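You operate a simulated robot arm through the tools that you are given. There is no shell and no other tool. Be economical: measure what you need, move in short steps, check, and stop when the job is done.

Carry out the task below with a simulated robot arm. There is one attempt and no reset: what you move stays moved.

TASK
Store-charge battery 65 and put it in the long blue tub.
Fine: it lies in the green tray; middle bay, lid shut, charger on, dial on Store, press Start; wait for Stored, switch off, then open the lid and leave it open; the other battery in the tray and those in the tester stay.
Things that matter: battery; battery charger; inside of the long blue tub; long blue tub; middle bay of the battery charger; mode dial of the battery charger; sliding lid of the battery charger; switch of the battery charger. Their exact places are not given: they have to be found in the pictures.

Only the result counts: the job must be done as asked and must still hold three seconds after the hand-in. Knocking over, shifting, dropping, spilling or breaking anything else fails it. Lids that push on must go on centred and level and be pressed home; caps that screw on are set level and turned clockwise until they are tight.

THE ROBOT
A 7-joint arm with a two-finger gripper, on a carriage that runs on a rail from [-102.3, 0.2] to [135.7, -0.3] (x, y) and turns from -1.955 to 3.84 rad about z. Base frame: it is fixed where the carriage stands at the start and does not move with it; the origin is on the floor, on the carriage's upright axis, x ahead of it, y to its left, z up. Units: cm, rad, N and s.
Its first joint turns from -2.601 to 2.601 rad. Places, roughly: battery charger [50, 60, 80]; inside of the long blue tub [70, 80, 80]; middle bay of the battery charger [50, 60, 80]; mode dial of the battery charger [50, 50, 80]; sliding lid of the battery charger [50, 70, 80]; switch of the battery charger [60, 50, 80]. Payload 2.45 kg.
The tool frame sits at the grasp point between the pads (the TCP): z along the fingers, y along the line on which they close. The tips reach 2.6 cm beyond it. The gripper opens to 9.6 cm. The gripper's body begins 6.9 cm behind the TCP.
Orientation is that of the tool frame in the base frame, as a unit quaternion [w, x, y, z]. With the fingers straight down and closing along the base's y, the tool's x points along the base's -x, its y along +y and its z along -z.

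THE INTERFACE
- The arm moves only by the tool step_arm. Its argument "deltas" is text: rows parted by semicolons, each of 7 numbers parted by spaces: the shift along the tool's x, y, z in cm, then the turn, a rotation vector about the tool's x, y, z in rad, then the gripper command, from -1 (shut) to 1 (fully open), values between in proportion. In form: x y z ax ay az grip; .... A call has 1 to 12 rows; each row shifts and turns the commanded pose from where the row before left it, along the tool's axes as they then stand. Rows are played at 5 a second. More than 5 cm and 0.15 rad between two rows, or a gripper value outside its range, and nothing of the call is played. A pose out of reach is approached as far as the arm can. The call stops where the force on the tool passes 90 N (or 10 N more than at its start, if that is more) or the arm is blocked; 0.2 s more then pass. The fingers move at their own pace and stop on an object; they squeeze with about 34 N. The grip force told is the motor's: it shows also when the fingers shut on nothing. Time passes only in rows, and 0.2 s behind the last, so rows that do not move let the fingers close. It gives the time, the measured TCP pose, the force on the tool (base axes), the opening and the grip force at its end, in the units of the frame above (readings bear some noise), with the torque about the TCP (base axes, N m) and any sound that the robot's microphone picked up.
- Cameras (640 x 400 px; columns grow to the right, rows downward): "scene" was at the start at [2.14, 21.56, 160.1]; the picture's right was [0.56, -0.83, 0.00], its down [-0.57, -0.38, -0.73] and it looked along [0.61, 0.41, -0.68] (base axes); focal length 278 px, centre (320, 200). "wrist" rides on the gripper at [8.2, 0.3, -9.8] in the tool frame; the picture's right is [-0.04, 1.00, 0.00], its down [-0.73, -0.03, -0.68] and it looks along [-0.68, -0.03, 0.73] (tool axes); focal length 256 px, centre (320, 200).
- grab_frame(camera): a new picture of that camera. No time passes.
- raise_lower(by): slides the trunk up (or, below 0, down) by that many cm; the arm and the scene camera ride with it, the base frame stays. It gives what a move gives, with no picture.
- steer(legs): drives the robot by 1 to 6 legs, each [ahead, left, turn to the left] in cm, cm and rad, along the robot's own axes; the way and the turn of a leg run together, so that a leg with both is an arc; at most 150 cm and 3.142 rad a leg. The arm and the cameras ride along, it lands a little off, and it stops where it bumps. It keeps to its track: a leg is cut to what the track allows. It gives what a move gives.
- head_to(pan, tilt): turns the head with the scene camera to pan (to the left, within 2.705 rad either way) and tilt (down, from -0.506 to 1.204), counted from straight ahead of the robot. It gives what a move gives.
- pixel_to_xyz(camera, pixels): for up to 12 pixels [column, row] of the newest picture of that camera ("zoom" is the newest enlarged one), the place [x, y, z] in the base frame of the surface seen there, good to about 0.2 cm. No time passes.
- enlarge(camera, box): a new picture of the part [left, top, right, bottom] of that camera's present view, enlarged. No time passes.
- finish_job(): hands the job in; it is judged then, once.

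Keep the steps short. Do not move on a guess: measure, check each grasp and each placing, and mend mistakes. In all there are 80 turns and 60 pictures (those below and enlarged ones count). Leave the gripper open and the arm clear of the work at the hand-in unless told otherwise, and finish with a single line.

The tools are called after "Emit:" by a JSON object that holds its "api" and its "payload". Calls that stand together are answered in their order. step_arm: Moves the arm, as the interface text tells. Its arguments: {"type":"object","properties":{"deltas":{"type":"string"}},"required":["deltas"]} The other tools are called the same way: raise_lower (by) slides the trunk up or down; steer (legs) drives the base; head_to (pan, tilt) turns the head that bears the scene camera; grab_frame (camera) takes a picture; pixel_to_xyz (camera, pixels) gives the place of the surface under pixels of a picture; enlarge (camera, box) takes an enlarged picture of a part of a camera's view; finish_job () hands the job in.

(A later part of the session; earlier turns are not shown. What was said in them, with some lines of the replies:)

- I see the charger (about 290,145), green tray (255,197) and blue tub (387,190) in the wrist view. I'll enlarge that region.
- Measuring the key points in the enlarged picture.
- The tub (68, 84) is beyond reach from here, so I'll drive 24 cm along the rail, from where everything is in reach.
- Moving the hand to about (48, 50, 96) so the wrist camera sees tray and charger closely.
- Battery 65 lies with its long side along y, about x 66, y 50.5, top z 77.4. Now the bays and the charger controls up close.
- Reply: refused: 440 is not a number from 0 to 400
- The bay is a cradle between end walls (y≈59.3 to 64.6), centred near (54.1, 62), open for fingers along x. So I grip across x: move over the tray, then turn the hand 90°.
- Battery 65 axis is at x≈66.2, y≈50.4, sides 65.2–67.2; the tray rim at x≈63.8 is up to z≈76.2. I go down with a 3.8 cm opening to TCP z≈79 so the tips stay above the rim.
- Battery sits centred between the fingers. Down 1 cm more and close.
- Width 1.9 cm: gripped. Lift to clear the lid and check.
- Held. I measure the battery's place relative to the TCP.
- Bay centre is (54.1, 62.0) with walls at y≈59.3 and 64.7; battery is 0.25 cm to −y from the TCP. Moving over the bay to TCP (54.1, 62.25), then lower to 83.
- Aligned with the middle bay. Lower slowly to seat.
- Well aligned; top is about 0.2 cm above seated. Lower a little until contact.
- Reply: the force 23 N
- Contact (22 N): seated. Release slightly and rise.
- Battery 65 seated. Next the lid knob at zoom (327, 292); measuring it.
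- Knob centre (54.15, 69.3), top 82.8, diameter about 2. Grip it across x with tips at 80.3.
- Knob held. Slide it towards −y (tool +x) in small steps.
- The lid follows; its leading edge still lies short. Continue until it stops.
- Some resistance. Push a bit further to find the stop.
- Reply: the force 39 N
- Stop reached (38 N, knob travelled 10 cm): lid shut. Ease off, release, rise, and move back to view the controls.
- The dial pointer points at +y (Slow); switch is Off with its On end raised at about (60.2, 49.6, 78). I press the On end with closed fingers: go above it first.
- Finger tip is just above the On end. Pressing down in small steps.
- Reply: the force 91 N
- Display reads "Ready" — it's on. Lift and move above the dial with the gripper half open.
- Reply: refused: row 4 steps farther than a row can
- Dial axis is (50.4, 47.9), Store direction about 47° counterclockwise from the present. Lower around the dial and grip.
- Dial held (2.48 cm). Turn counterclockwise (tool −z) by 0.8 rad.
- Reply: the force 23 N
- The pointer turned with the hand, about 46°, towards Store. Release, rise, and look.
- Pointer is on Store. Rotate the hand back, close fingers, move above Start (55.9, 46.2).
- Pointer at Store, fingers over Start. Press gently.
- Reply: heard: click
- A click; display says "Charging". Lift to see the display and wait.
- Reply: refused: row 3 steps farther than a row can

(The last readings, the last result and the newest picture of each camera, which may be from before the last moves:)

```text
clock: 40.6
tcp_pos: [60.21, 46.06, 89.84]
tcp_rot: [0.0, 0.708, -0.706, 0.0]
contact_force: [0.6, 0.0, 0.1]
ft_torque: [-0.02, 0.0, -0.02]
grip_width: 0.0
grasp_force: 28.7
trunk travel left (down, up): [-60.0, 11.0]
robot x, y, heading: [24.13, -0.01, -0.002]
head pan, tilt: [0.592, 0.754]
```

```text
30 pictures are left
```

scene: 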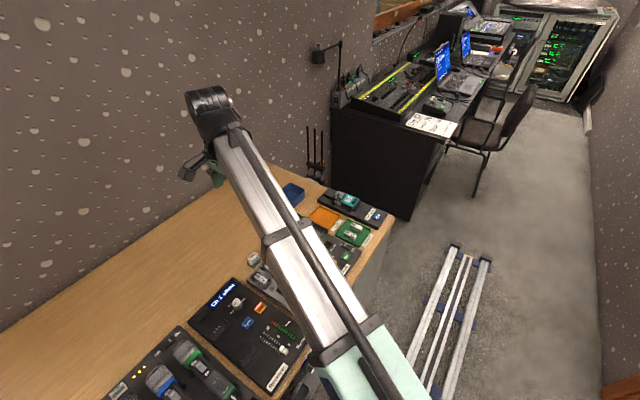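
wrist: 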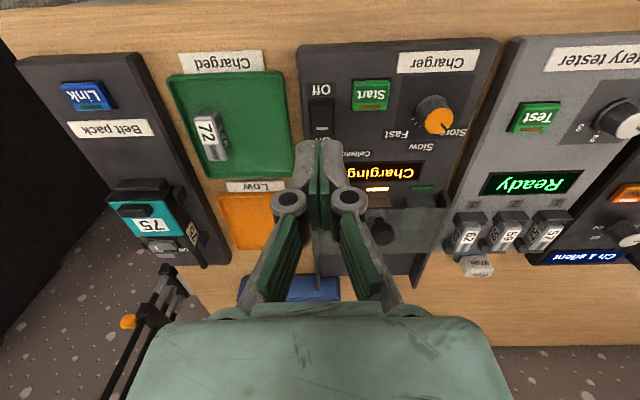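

Display "Charging". Waiting.

Emit:
{"api": "step_arm", "payload": {"deltas": "0 0 0 0 0 0 -1;0 0 0 0 0 0 -1;0 0 0 0 0 0 -1;0 0 0 0 0 0 -1;0 0 0 0 0 0 -1;0 0 0 0 0 0 -1;0 0 0 0 0 0 -1;0 0 0 0 0 0 -1;0 0 0 0 0 0 -1;0 0 0 0 0 0 -1;0 0 0 0 0 0 -1;0 0 0 0 0 0 -1"}}

Emit:
{"api": "step_arm", "payload": {"deltas": "0 0 0 0 0 0 -1;0 0 0 0 0 0 -1;0 0 0 0 0 0 -1;0 0 0 0 0 0 -1;0 0 0 0 0 0 -1;0 0 0 0 0 0 -1;0 0 0 0 0 0 -1;0 0 0 0 0 0 -1;0 0 0 0 0 0 -1;0 0 0 0 0 0 -1;0 0 0 0 0 0 -1;0 0 0 0 0 0 -1"}}

Emit:
{"api": "enlarge", "payload": {"camera": "wrist", "box": [290, 60, 490, 210]}}

```text
clock: 43.2
tcp_pos: [60.37, 46.15, 89.82]
tcp_rot: [0.0, 0.708, -0.706, 0.0]
contact_force: [0.3, -1.6, 0.5]
ft_torque: [0.02, -0.01, 0.0]
grip_width: 0.0
grasp_force: 28.4
trunk travel left (down, up): [-60.0, 11.0]
robot x, y, heading: [24.17, -0.24, 0.001]
head pan, tilt: [0.592, 0.754]
```

```text
clock: 45.8
tcp_pos: [60.16, 46.13, 89.86]
tcp_rot: [0.0, 0.708, -0.707, 0.0]
contact_force: [-0.3, -0.4, 0.1]
ft_torque: [0.0, 0.01, 0.01]
grip_width: 0.0
grasp_force: 28.8
trunk travel left (down, up): [-60.0, 11.0]
robot x, y, heading: [23.73, 0.05, -0.0]
head pan, tilt: [0.592, 0.754]
```

```text
2.67 times, centred on (390, 135) of wrist
```

zoom: 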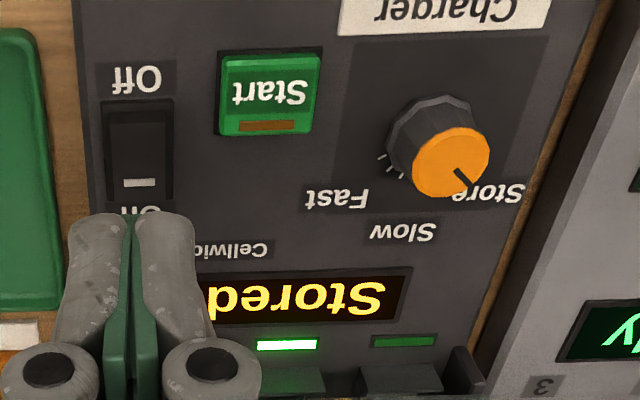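

"Stored". Press the Off end at (60.25, 46.5).

Emit:
{"api": "step_arm", "payload": {"deltas": "-0.35 0 4 0 0 0 -1;0 0 3 0 0 0 -1;0 0 1.3 0 0 0 -1;0 0 0.4 0 0 0 -1;0 0 0.4 0 0 0 -1;0 0 0.3 0 0 0 -1;0 0 0.2 0 0 0 -1;0 0 0 0 0 0 -1"}}

Emit:
{"api": "grab_frame", "payload": {"camera": "wrist"}}

```text
clock: 47.6
tcp_pos: [60.21, 46.63, 80.54]
tcp_rot: [-0.001, 0.707, -0.707, 0.0]
contact_force: [1.5, 2.3, 17.8]
ft_torque: [0.26, -0.06, -0.05]
grip_width: 0.58
grasp_force: 28.2
trunk travel left (down, up): [-60.0, 11.0]
robot x, y, heading: [24.23, 0.21, -0.003]
head pan, tilt: [0.592, 0.754]
```

```text
28 pictures are left
```

wrist: 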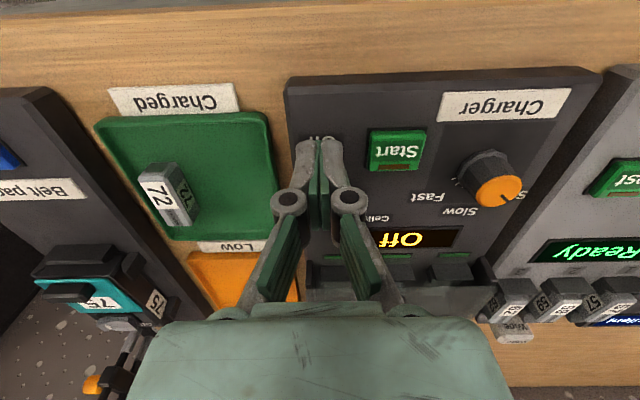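

Off. Rise and move above the knob (54.1, 59.2).

Emit:
{"api": "step_arm", "payload": {"deltas": "0 0 -4 0 0 0 -1;0 0 -4 0 0 0 -1;0 0 -2 0 0 0 -0.5;-4.2 2 0 0 0 0 0;-4.2 2 0 0 0 0 0;-4.2 2.1 0 0 0 0 0;0 0 0 0 0 0 0"}}

Emit:
{"api": "grab_frame", "payload": {"camera": "wrist"}}

```text
clock: 49.2
tcp_pos: [54.03, 59.03, 90.23]
tcp_rot: [0.0, 0.708, -0.706, 0.0]
contact_force: [-0.1, 1.1, -1.0]
ft_torque: [0.01, 0.0, 0.02]
grip_width: 4.79
grasp_force: 0.1
trunk travel left (down, up): [-60.0, 11.0]
robot x, y, heading: [24.18, 0.2, 0.003]
head pan, tilt: [0.592, 0.754]
```

```text
27 pictures are left
```

wrist: 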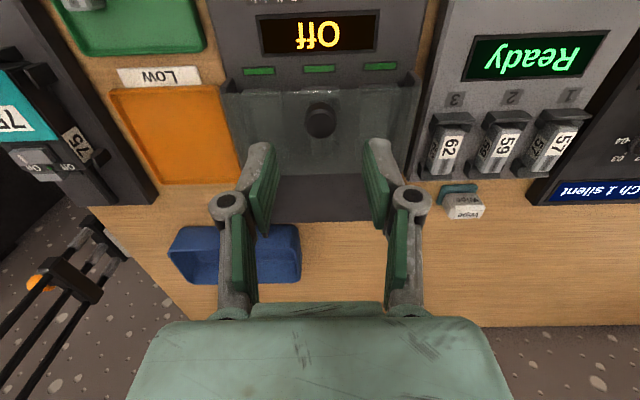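

Emit:
{"api": "pixel_to_xyz", "payload": {"camera": "wrist", "pixels": [[320, 118], [320, 128], [309, 122], [332, 122], [320, 113]]}}

Emit:
{"api": "step_arm", "payload": {"deltas": "-0.15 -0.05 4 0 0 0 0;0 0 3.3 0 0 0 0;0 0 0 0 0 0 0;0 0 0 0 0 0 -0.7;0 0 0 0 0 0 -1;0 0 0 0 0 0 -1"}}

```text
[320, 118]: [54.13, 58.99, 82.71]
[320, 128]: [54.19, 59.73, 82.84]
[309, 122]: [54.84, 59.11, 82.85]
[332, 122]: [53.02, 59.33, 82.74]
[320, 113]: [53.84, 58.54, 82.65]
```

```text
clock: 50.6
tcp_pos: [54.12, 59.25, 82.9]
tcp_rot: [0.001, 0.707, -0.707, 0.001]
contact_force: [-7.3, 0.0, -0.4]
ft_torque: [0.32, 0.14, 0.07]
grip_width: 2.28
grasp_force: 45.1
trunk travel left (down, up): [-60.0, 11.0]
robot x, y, heading: [24.07, 0.06, -0.004]
head pan, tilt: [0.592, 0.754]
```

Knob held. Slide +y by 10 cm (tool −x).

Emit:
{"api": "step_arm", "payload": {"deltas": "-0.8 0 0 0 0 0 -1;-0.9 0 0 0 0 0 -1;-0.9 0 0 0 0 0 -1;-0.9 0 0 0 0 0 -1;-0.9 0 0 0 0 0 -1;-0.9 0 0 0 0 0 -1;-0.9 0 0 0 0 0 -1;-0.9 0 0 0 0 0 -1;-0.9 0 0 0 0 0 -1;-0.9 0 0 0 0 0 -1;-0.7 0 0 0 0 0 -1;0 0 0 0 0 0 -1"}}

```text
clock: 53.2
tcp_pos: [53.99, 68.86, 82.97]
tcp_rot: [0.001, 0.708, -0.706, 0.002]
contact_force: [-14.0, -0.2, -14.3]
ft_torque: [-0.19, 0.17, 0.1]
grip_width: 2.26
grasp_force: 45.2
trunk travel left (down, up): [-60.0, 11.0]
robot x, y, heading: [23.98, -0.11, -0.002]
head pan, tilt: [0.592, 0.754]
```

Emit:
{"api": "step_arm", "payload": {"deltas": "-0.3 0 0 0 0 0 -1;-0.2 0 0 0 0 0 -1;-0.2 0 0 0 0 0 -1;0 0 0 0 0 0 -1"}}

```text
clock: 54.2
tcp_pos: [54.1, 69.23, 82.94]
tcp_rot: [0.002, 0.708, -0.707, 0.001]
contact_force: [-15.7, -21.9, -23.2]
ft_torque: [0.38, 0.13, 0.07]
grip_width: 2.26
grasp_force: 45.2
trunk travel left (down, up): [-60.0, 11.0]
robot x, y, heading: [23.75, -0.2, -0.001]
head pan, tilt: [0.592, 0.754]
```

Open stop reached (y 69.2 as at start). Release, rise, return above the bay.

Emit:
{"api": "step_arm", "payload": {"deltas": "0.2 0 0 0 0 0 -1;0 0 0 0 0 0 -0.3;0 0 0 0 0 0 0;0 0 -4 0 0 0 0;0 0 -4 0 0 0 0;3.6 0 0 0 0 0 -0.3;3.6 0 0 0 0 0 -0.3;0 0 0 0 0 0 -0.3"}}

Emit:
{"api": "grab_frame", "payload": {"camera": "wrist"}}

Emit:
{"api": "pixel_to_xyz", "payload": {"camera": "wrist", "pixels": [[320, 70], [320, 80], [320, 90], [320, 100], [320, 110], [310, 95], [330, 95], [320, 180]]}}

```text
clock: 56.0
tcp_pos: [54.07, 62.14, 91.01]
tcp_rot: [0.0, 0.707, -0.707, 0.0]
contact_force: [0.6, -0.1, 0.1]
ft_torque: [0.01, -0.01, 0.0]
grip_width: 3.36
grasp_force: 0.1
trunk travel left (down, up): [-60.0, 11.0]
robot x, y, heading: [24.25, 0.21, 0.0]
head pan, tilt: [0.592, 0.754]
```

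```text
26 pictures are left
```

wrist: 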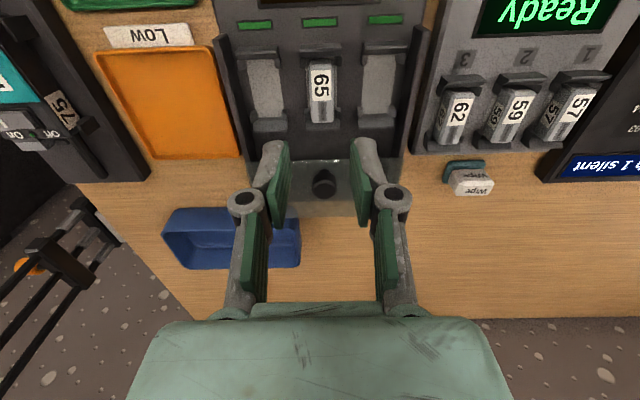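

```text
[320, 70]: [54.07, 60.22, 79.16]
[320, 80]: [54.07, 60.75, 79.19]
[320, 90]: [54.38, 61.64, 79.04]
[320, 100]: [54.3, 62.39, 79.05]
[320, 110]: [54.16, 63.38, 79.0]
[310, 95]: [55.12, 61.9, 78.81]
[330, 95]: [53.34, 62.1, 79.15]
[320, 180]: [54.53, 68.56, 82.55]
```

Lid open, display off, battery in place. Lower to TCP z 80.45 and grip it.

Emit:
{"api": "step_arm", "payload": {"deltas": "0 -0.1 4 0 0 0 -0.3;0 0 4 0 0 0 -0.3;0 0 2.55 0 0 0 -0.3;0 0 0 0 0 0 -0.3;0 0 0 0 0 0 -0.7;0 0 0 0 0 0 -1;0 0 0 0 0 0 -1"}}

Emit:
{"api": "step_arm", "payload": {"deltas": "0 0 -1.5 0 0 0 -1;0 0 -3 0 0 0 -1;0 0 -4 0 0 0 -1;0 0 -2 0 0 0 -1;0 0 0 0 0 0 -1"}}

Emit:
{"api": "grab_frame", "payload": {"camera": "wrist"}}

```text
clock: 57.6
tcp_pos: [54.3, 62.04, 80.5]
tcp_rot: [0.0, 0.708, -0.707, 0.001]
contact_force: [-0.3, 0.3, 0.2]
ft_torque: [0.0, -0.04, -0.02]
grip_width: 1.9
grasp_force: 33.9
trunk travel left (down, up): [-60.0, 11.0]
robot x, y, heading: [23.72, 0.22, -0.003]
head pan, tilt: [0.592, 0.754]
```

```text
clock: 58.8
tcp_pos: [54.27, 62.24, 91.01]
tcp_rot: [0.0, 0.707, -0.707, -0.001]
contact_force: [0.4, -0.3, -1.0]
ft_torque: [0.0, 0.0, -0.03]
grip_width: 1.91
grasp_force: 33.1
trunk travel left (down, up): [-60.0, 11.0]
robot x, y, heading: [23.96, -0.16, -0.006]
head pan, tilt: [0.592, 0.754]
```

```text
25 pictures are left
```

wrist: 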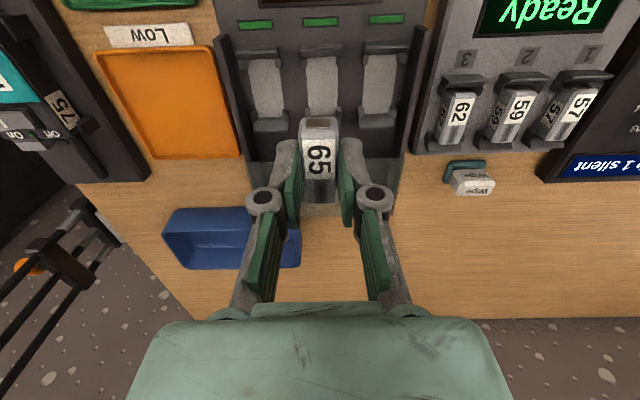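

Held. Move over the tub at (68, 83.8).

Emit:
{"api": "step_arm", "payload": {"deltas": "-3.6 -2.3 0 0 0 0 -1;-3.6 -2.3 0 0 0 0 -1;-3.6 -2.3 0 0 0 0 -1;-3.6 -2.3 0 0 0 0 -1;-3.6 -2.3 0 0 0 0 -1;-3.6 -2.2 0 0 0 0 -1;0 0 0 0 0 0 -1"}}

Emit:
{"api": "grab_frame", "payload": {"camera": "wrist"}}

Emit:
{"api": "pixel_to_xyz", "payload": {"camera": "wrist", "pixels": [[320, 100], [260, 100], [380, 100], [320, 80], [280, 120], [360, 120]]}}

```text
clock: 60.4
tcp_pos: [67.97, 83.87, 90.88]
tcp_rot: [0.0, 0.708, -0.706, 0.0]
contact_force: [-1.0, 0.9, -0.7]
ft_torque: [0.0, 0.0, -0.01]
grip_width: 1.9
grasp_force: 34.0
trunk travel left (down, up): [-60.0, 11.0]
robot x, y, heading: [24.13, -0.34, -0.001]
head pan, tilt: [0.592, 0.754]
```

```text
24 pictures are left
```

wrist: 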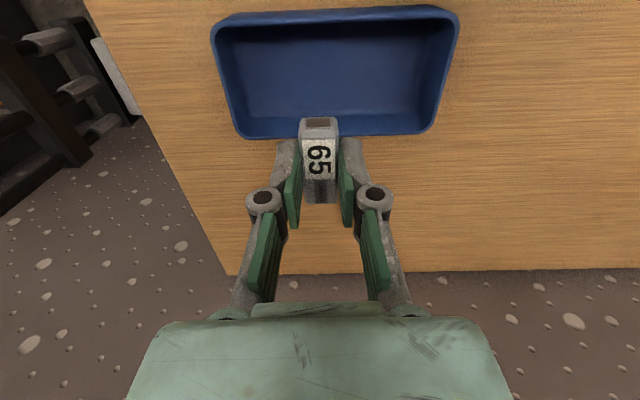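

```text
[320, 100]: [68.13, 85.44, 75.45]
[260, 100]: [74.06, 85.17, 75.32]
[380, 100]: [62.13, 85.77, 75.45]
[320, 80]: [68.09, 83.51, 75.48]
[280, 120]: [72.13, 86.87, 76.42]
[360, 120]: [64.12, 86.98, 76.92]
```

Emit:
{"api": "pixel_to_xyz", "payload": {"camera": "wrist", "pixels": [[340, 12], [340, 20], [340, 26], [340, 40], [265, 130], [390, 130], [225, 60], [445, 60], [270, 112], [390, 112], [400, 118]]}}

```text
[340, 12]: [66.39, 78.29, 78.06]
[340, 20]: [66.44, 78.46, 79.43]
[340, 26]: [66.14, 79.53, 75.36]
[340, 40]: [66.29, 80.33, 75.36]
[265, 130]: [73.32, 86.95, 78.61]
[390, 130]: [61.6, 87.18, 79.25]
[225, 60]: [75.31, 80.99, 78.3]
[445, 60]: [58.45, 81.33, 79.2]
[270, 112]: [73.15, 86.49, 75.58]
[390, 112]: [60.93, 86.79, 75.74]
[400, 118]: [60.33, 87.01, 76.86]
```

Tub inside: x≈60–75, y≈79.4–86.5, floor 75.45, rim 79.4. Centre on y 83 and lower until contact (expected TCP z ≈78.8).

Emit:
{"api": "step_arm", "payload": {"deltas": "0.85 0 0 0 0 0 -1;0 0 4 0 0 0 -1;0 0 4 0 0 0 -1;0 0 3 0 0 0 -1;0 0 0.6 0 0 0 -1;0 0 0.2 0 0 0 -1;0 0 0.15 0 0 0 -1;0 0 0 0 0 0 -1"}}

Emit:
{"api": "grab_frame", "payload": {"camera": "wrist"}}

```text
clock: 62.2
tcp_pos: [68.03, 82.94, 79.04]
tcp_rot: [0.0, -0.707, 0.707, 0.0]
contact_force: [-0.1, 0.1, -0.5]
ft_torque: [-0.02, -0.02, 0.01]
grip_width: 1.91
grasp_force: 34.0
trunk travel left (down, up): [-60.0, 11.0]
robot x, y, heading: [24.21, 0.05, 0.001]
head pan, tilt: [0.592, 0.754]
```

```text
23 pictures are left
```

wrist: 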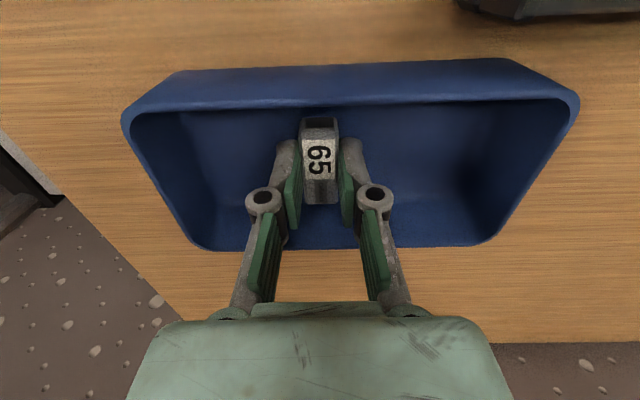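

Battery well inside the tub. Lower the last bit to contact.

Emit:
{"api": "step_arm", "payload": {"deltas": "0 0 0.1 0 0 0 -1;0 0 0.1 0 0 0 -1;0 0 0.1 0 0 0 -1;0 0 0 0 0 0 -1"}}

```text
clock: 63.2
tcp_pos: [68.06, 82.87, 78.83]
tcp_rot: [0.0, 0.708, -0.707, 0.0]
contact_force: [0.8, 0.4, 3.2]
ft_torque: [-0.01, 0.0, 0.02]
grip_width: 1.9
grasp_force: 34.3
trunk travel left (down, up): [-60.0, 11.0]
robot x, y, heading: [23.78, -0.09, -0.006]
head pan, tilt: [0.592, 0.754]
```

On the floor. Release, rise, open fully, and check.

Emit:
{"api": "step_arm", "payload": {"deltas": "0 0 0 0 0 0 -0.4;0 0 0 0 0 0 -0.3;0 0 0 0 0 0 -0.3;0 0 -3 0 0 0 -0.3;0 0 -4 0 0 0 -0.3;0 0 -5 0 0 0 0;0 0 -5 0 0 0 1;5 0 0 0 0 0 1;5 0 0 0 0 0 1;5 0 0 0 0 0 1;5 0 0 0 0 0 1;0 0 0 0 0 0 1"}}

Emit:
{"api": "grab_frame", "payload": {"camera": "wrist"}}

```text
clock: 65.8
tcp_pos: [67.94, 62.84, 95.72]
tcp_rot: [0.0, 0.708, -0.706, 0.0]
contact_force: [0.8, -0.5, -0.2]
ft_torque: [0.05, 0.03, 0.01]
grip_width: 9.6
grasp_force: 0.1
trunk travel left (down, up): [-60.0, 11.0]
robot x, y, heading: [24.37, -0.14, 0.008]
head pan, tilt: [0.592, 0.754]
```

```text
22 pictures are left
```

wrist: 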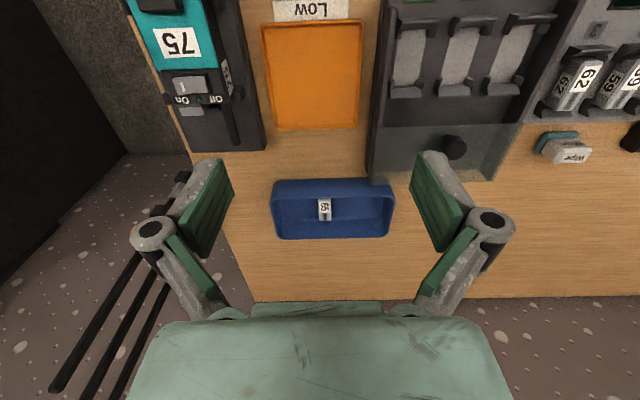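

Battery 65 lies in the tub, lid is open, bays are empty, charger is off, and the arm is clear. Handing in.

Emit:
{"api": "finish_job", "payload": {}}

```text
The job is handed in.
```

Battery 65 was store-charged until the display read Stored and now lies in the long blue tub, with the charger off and its lid open; the job is handed in.
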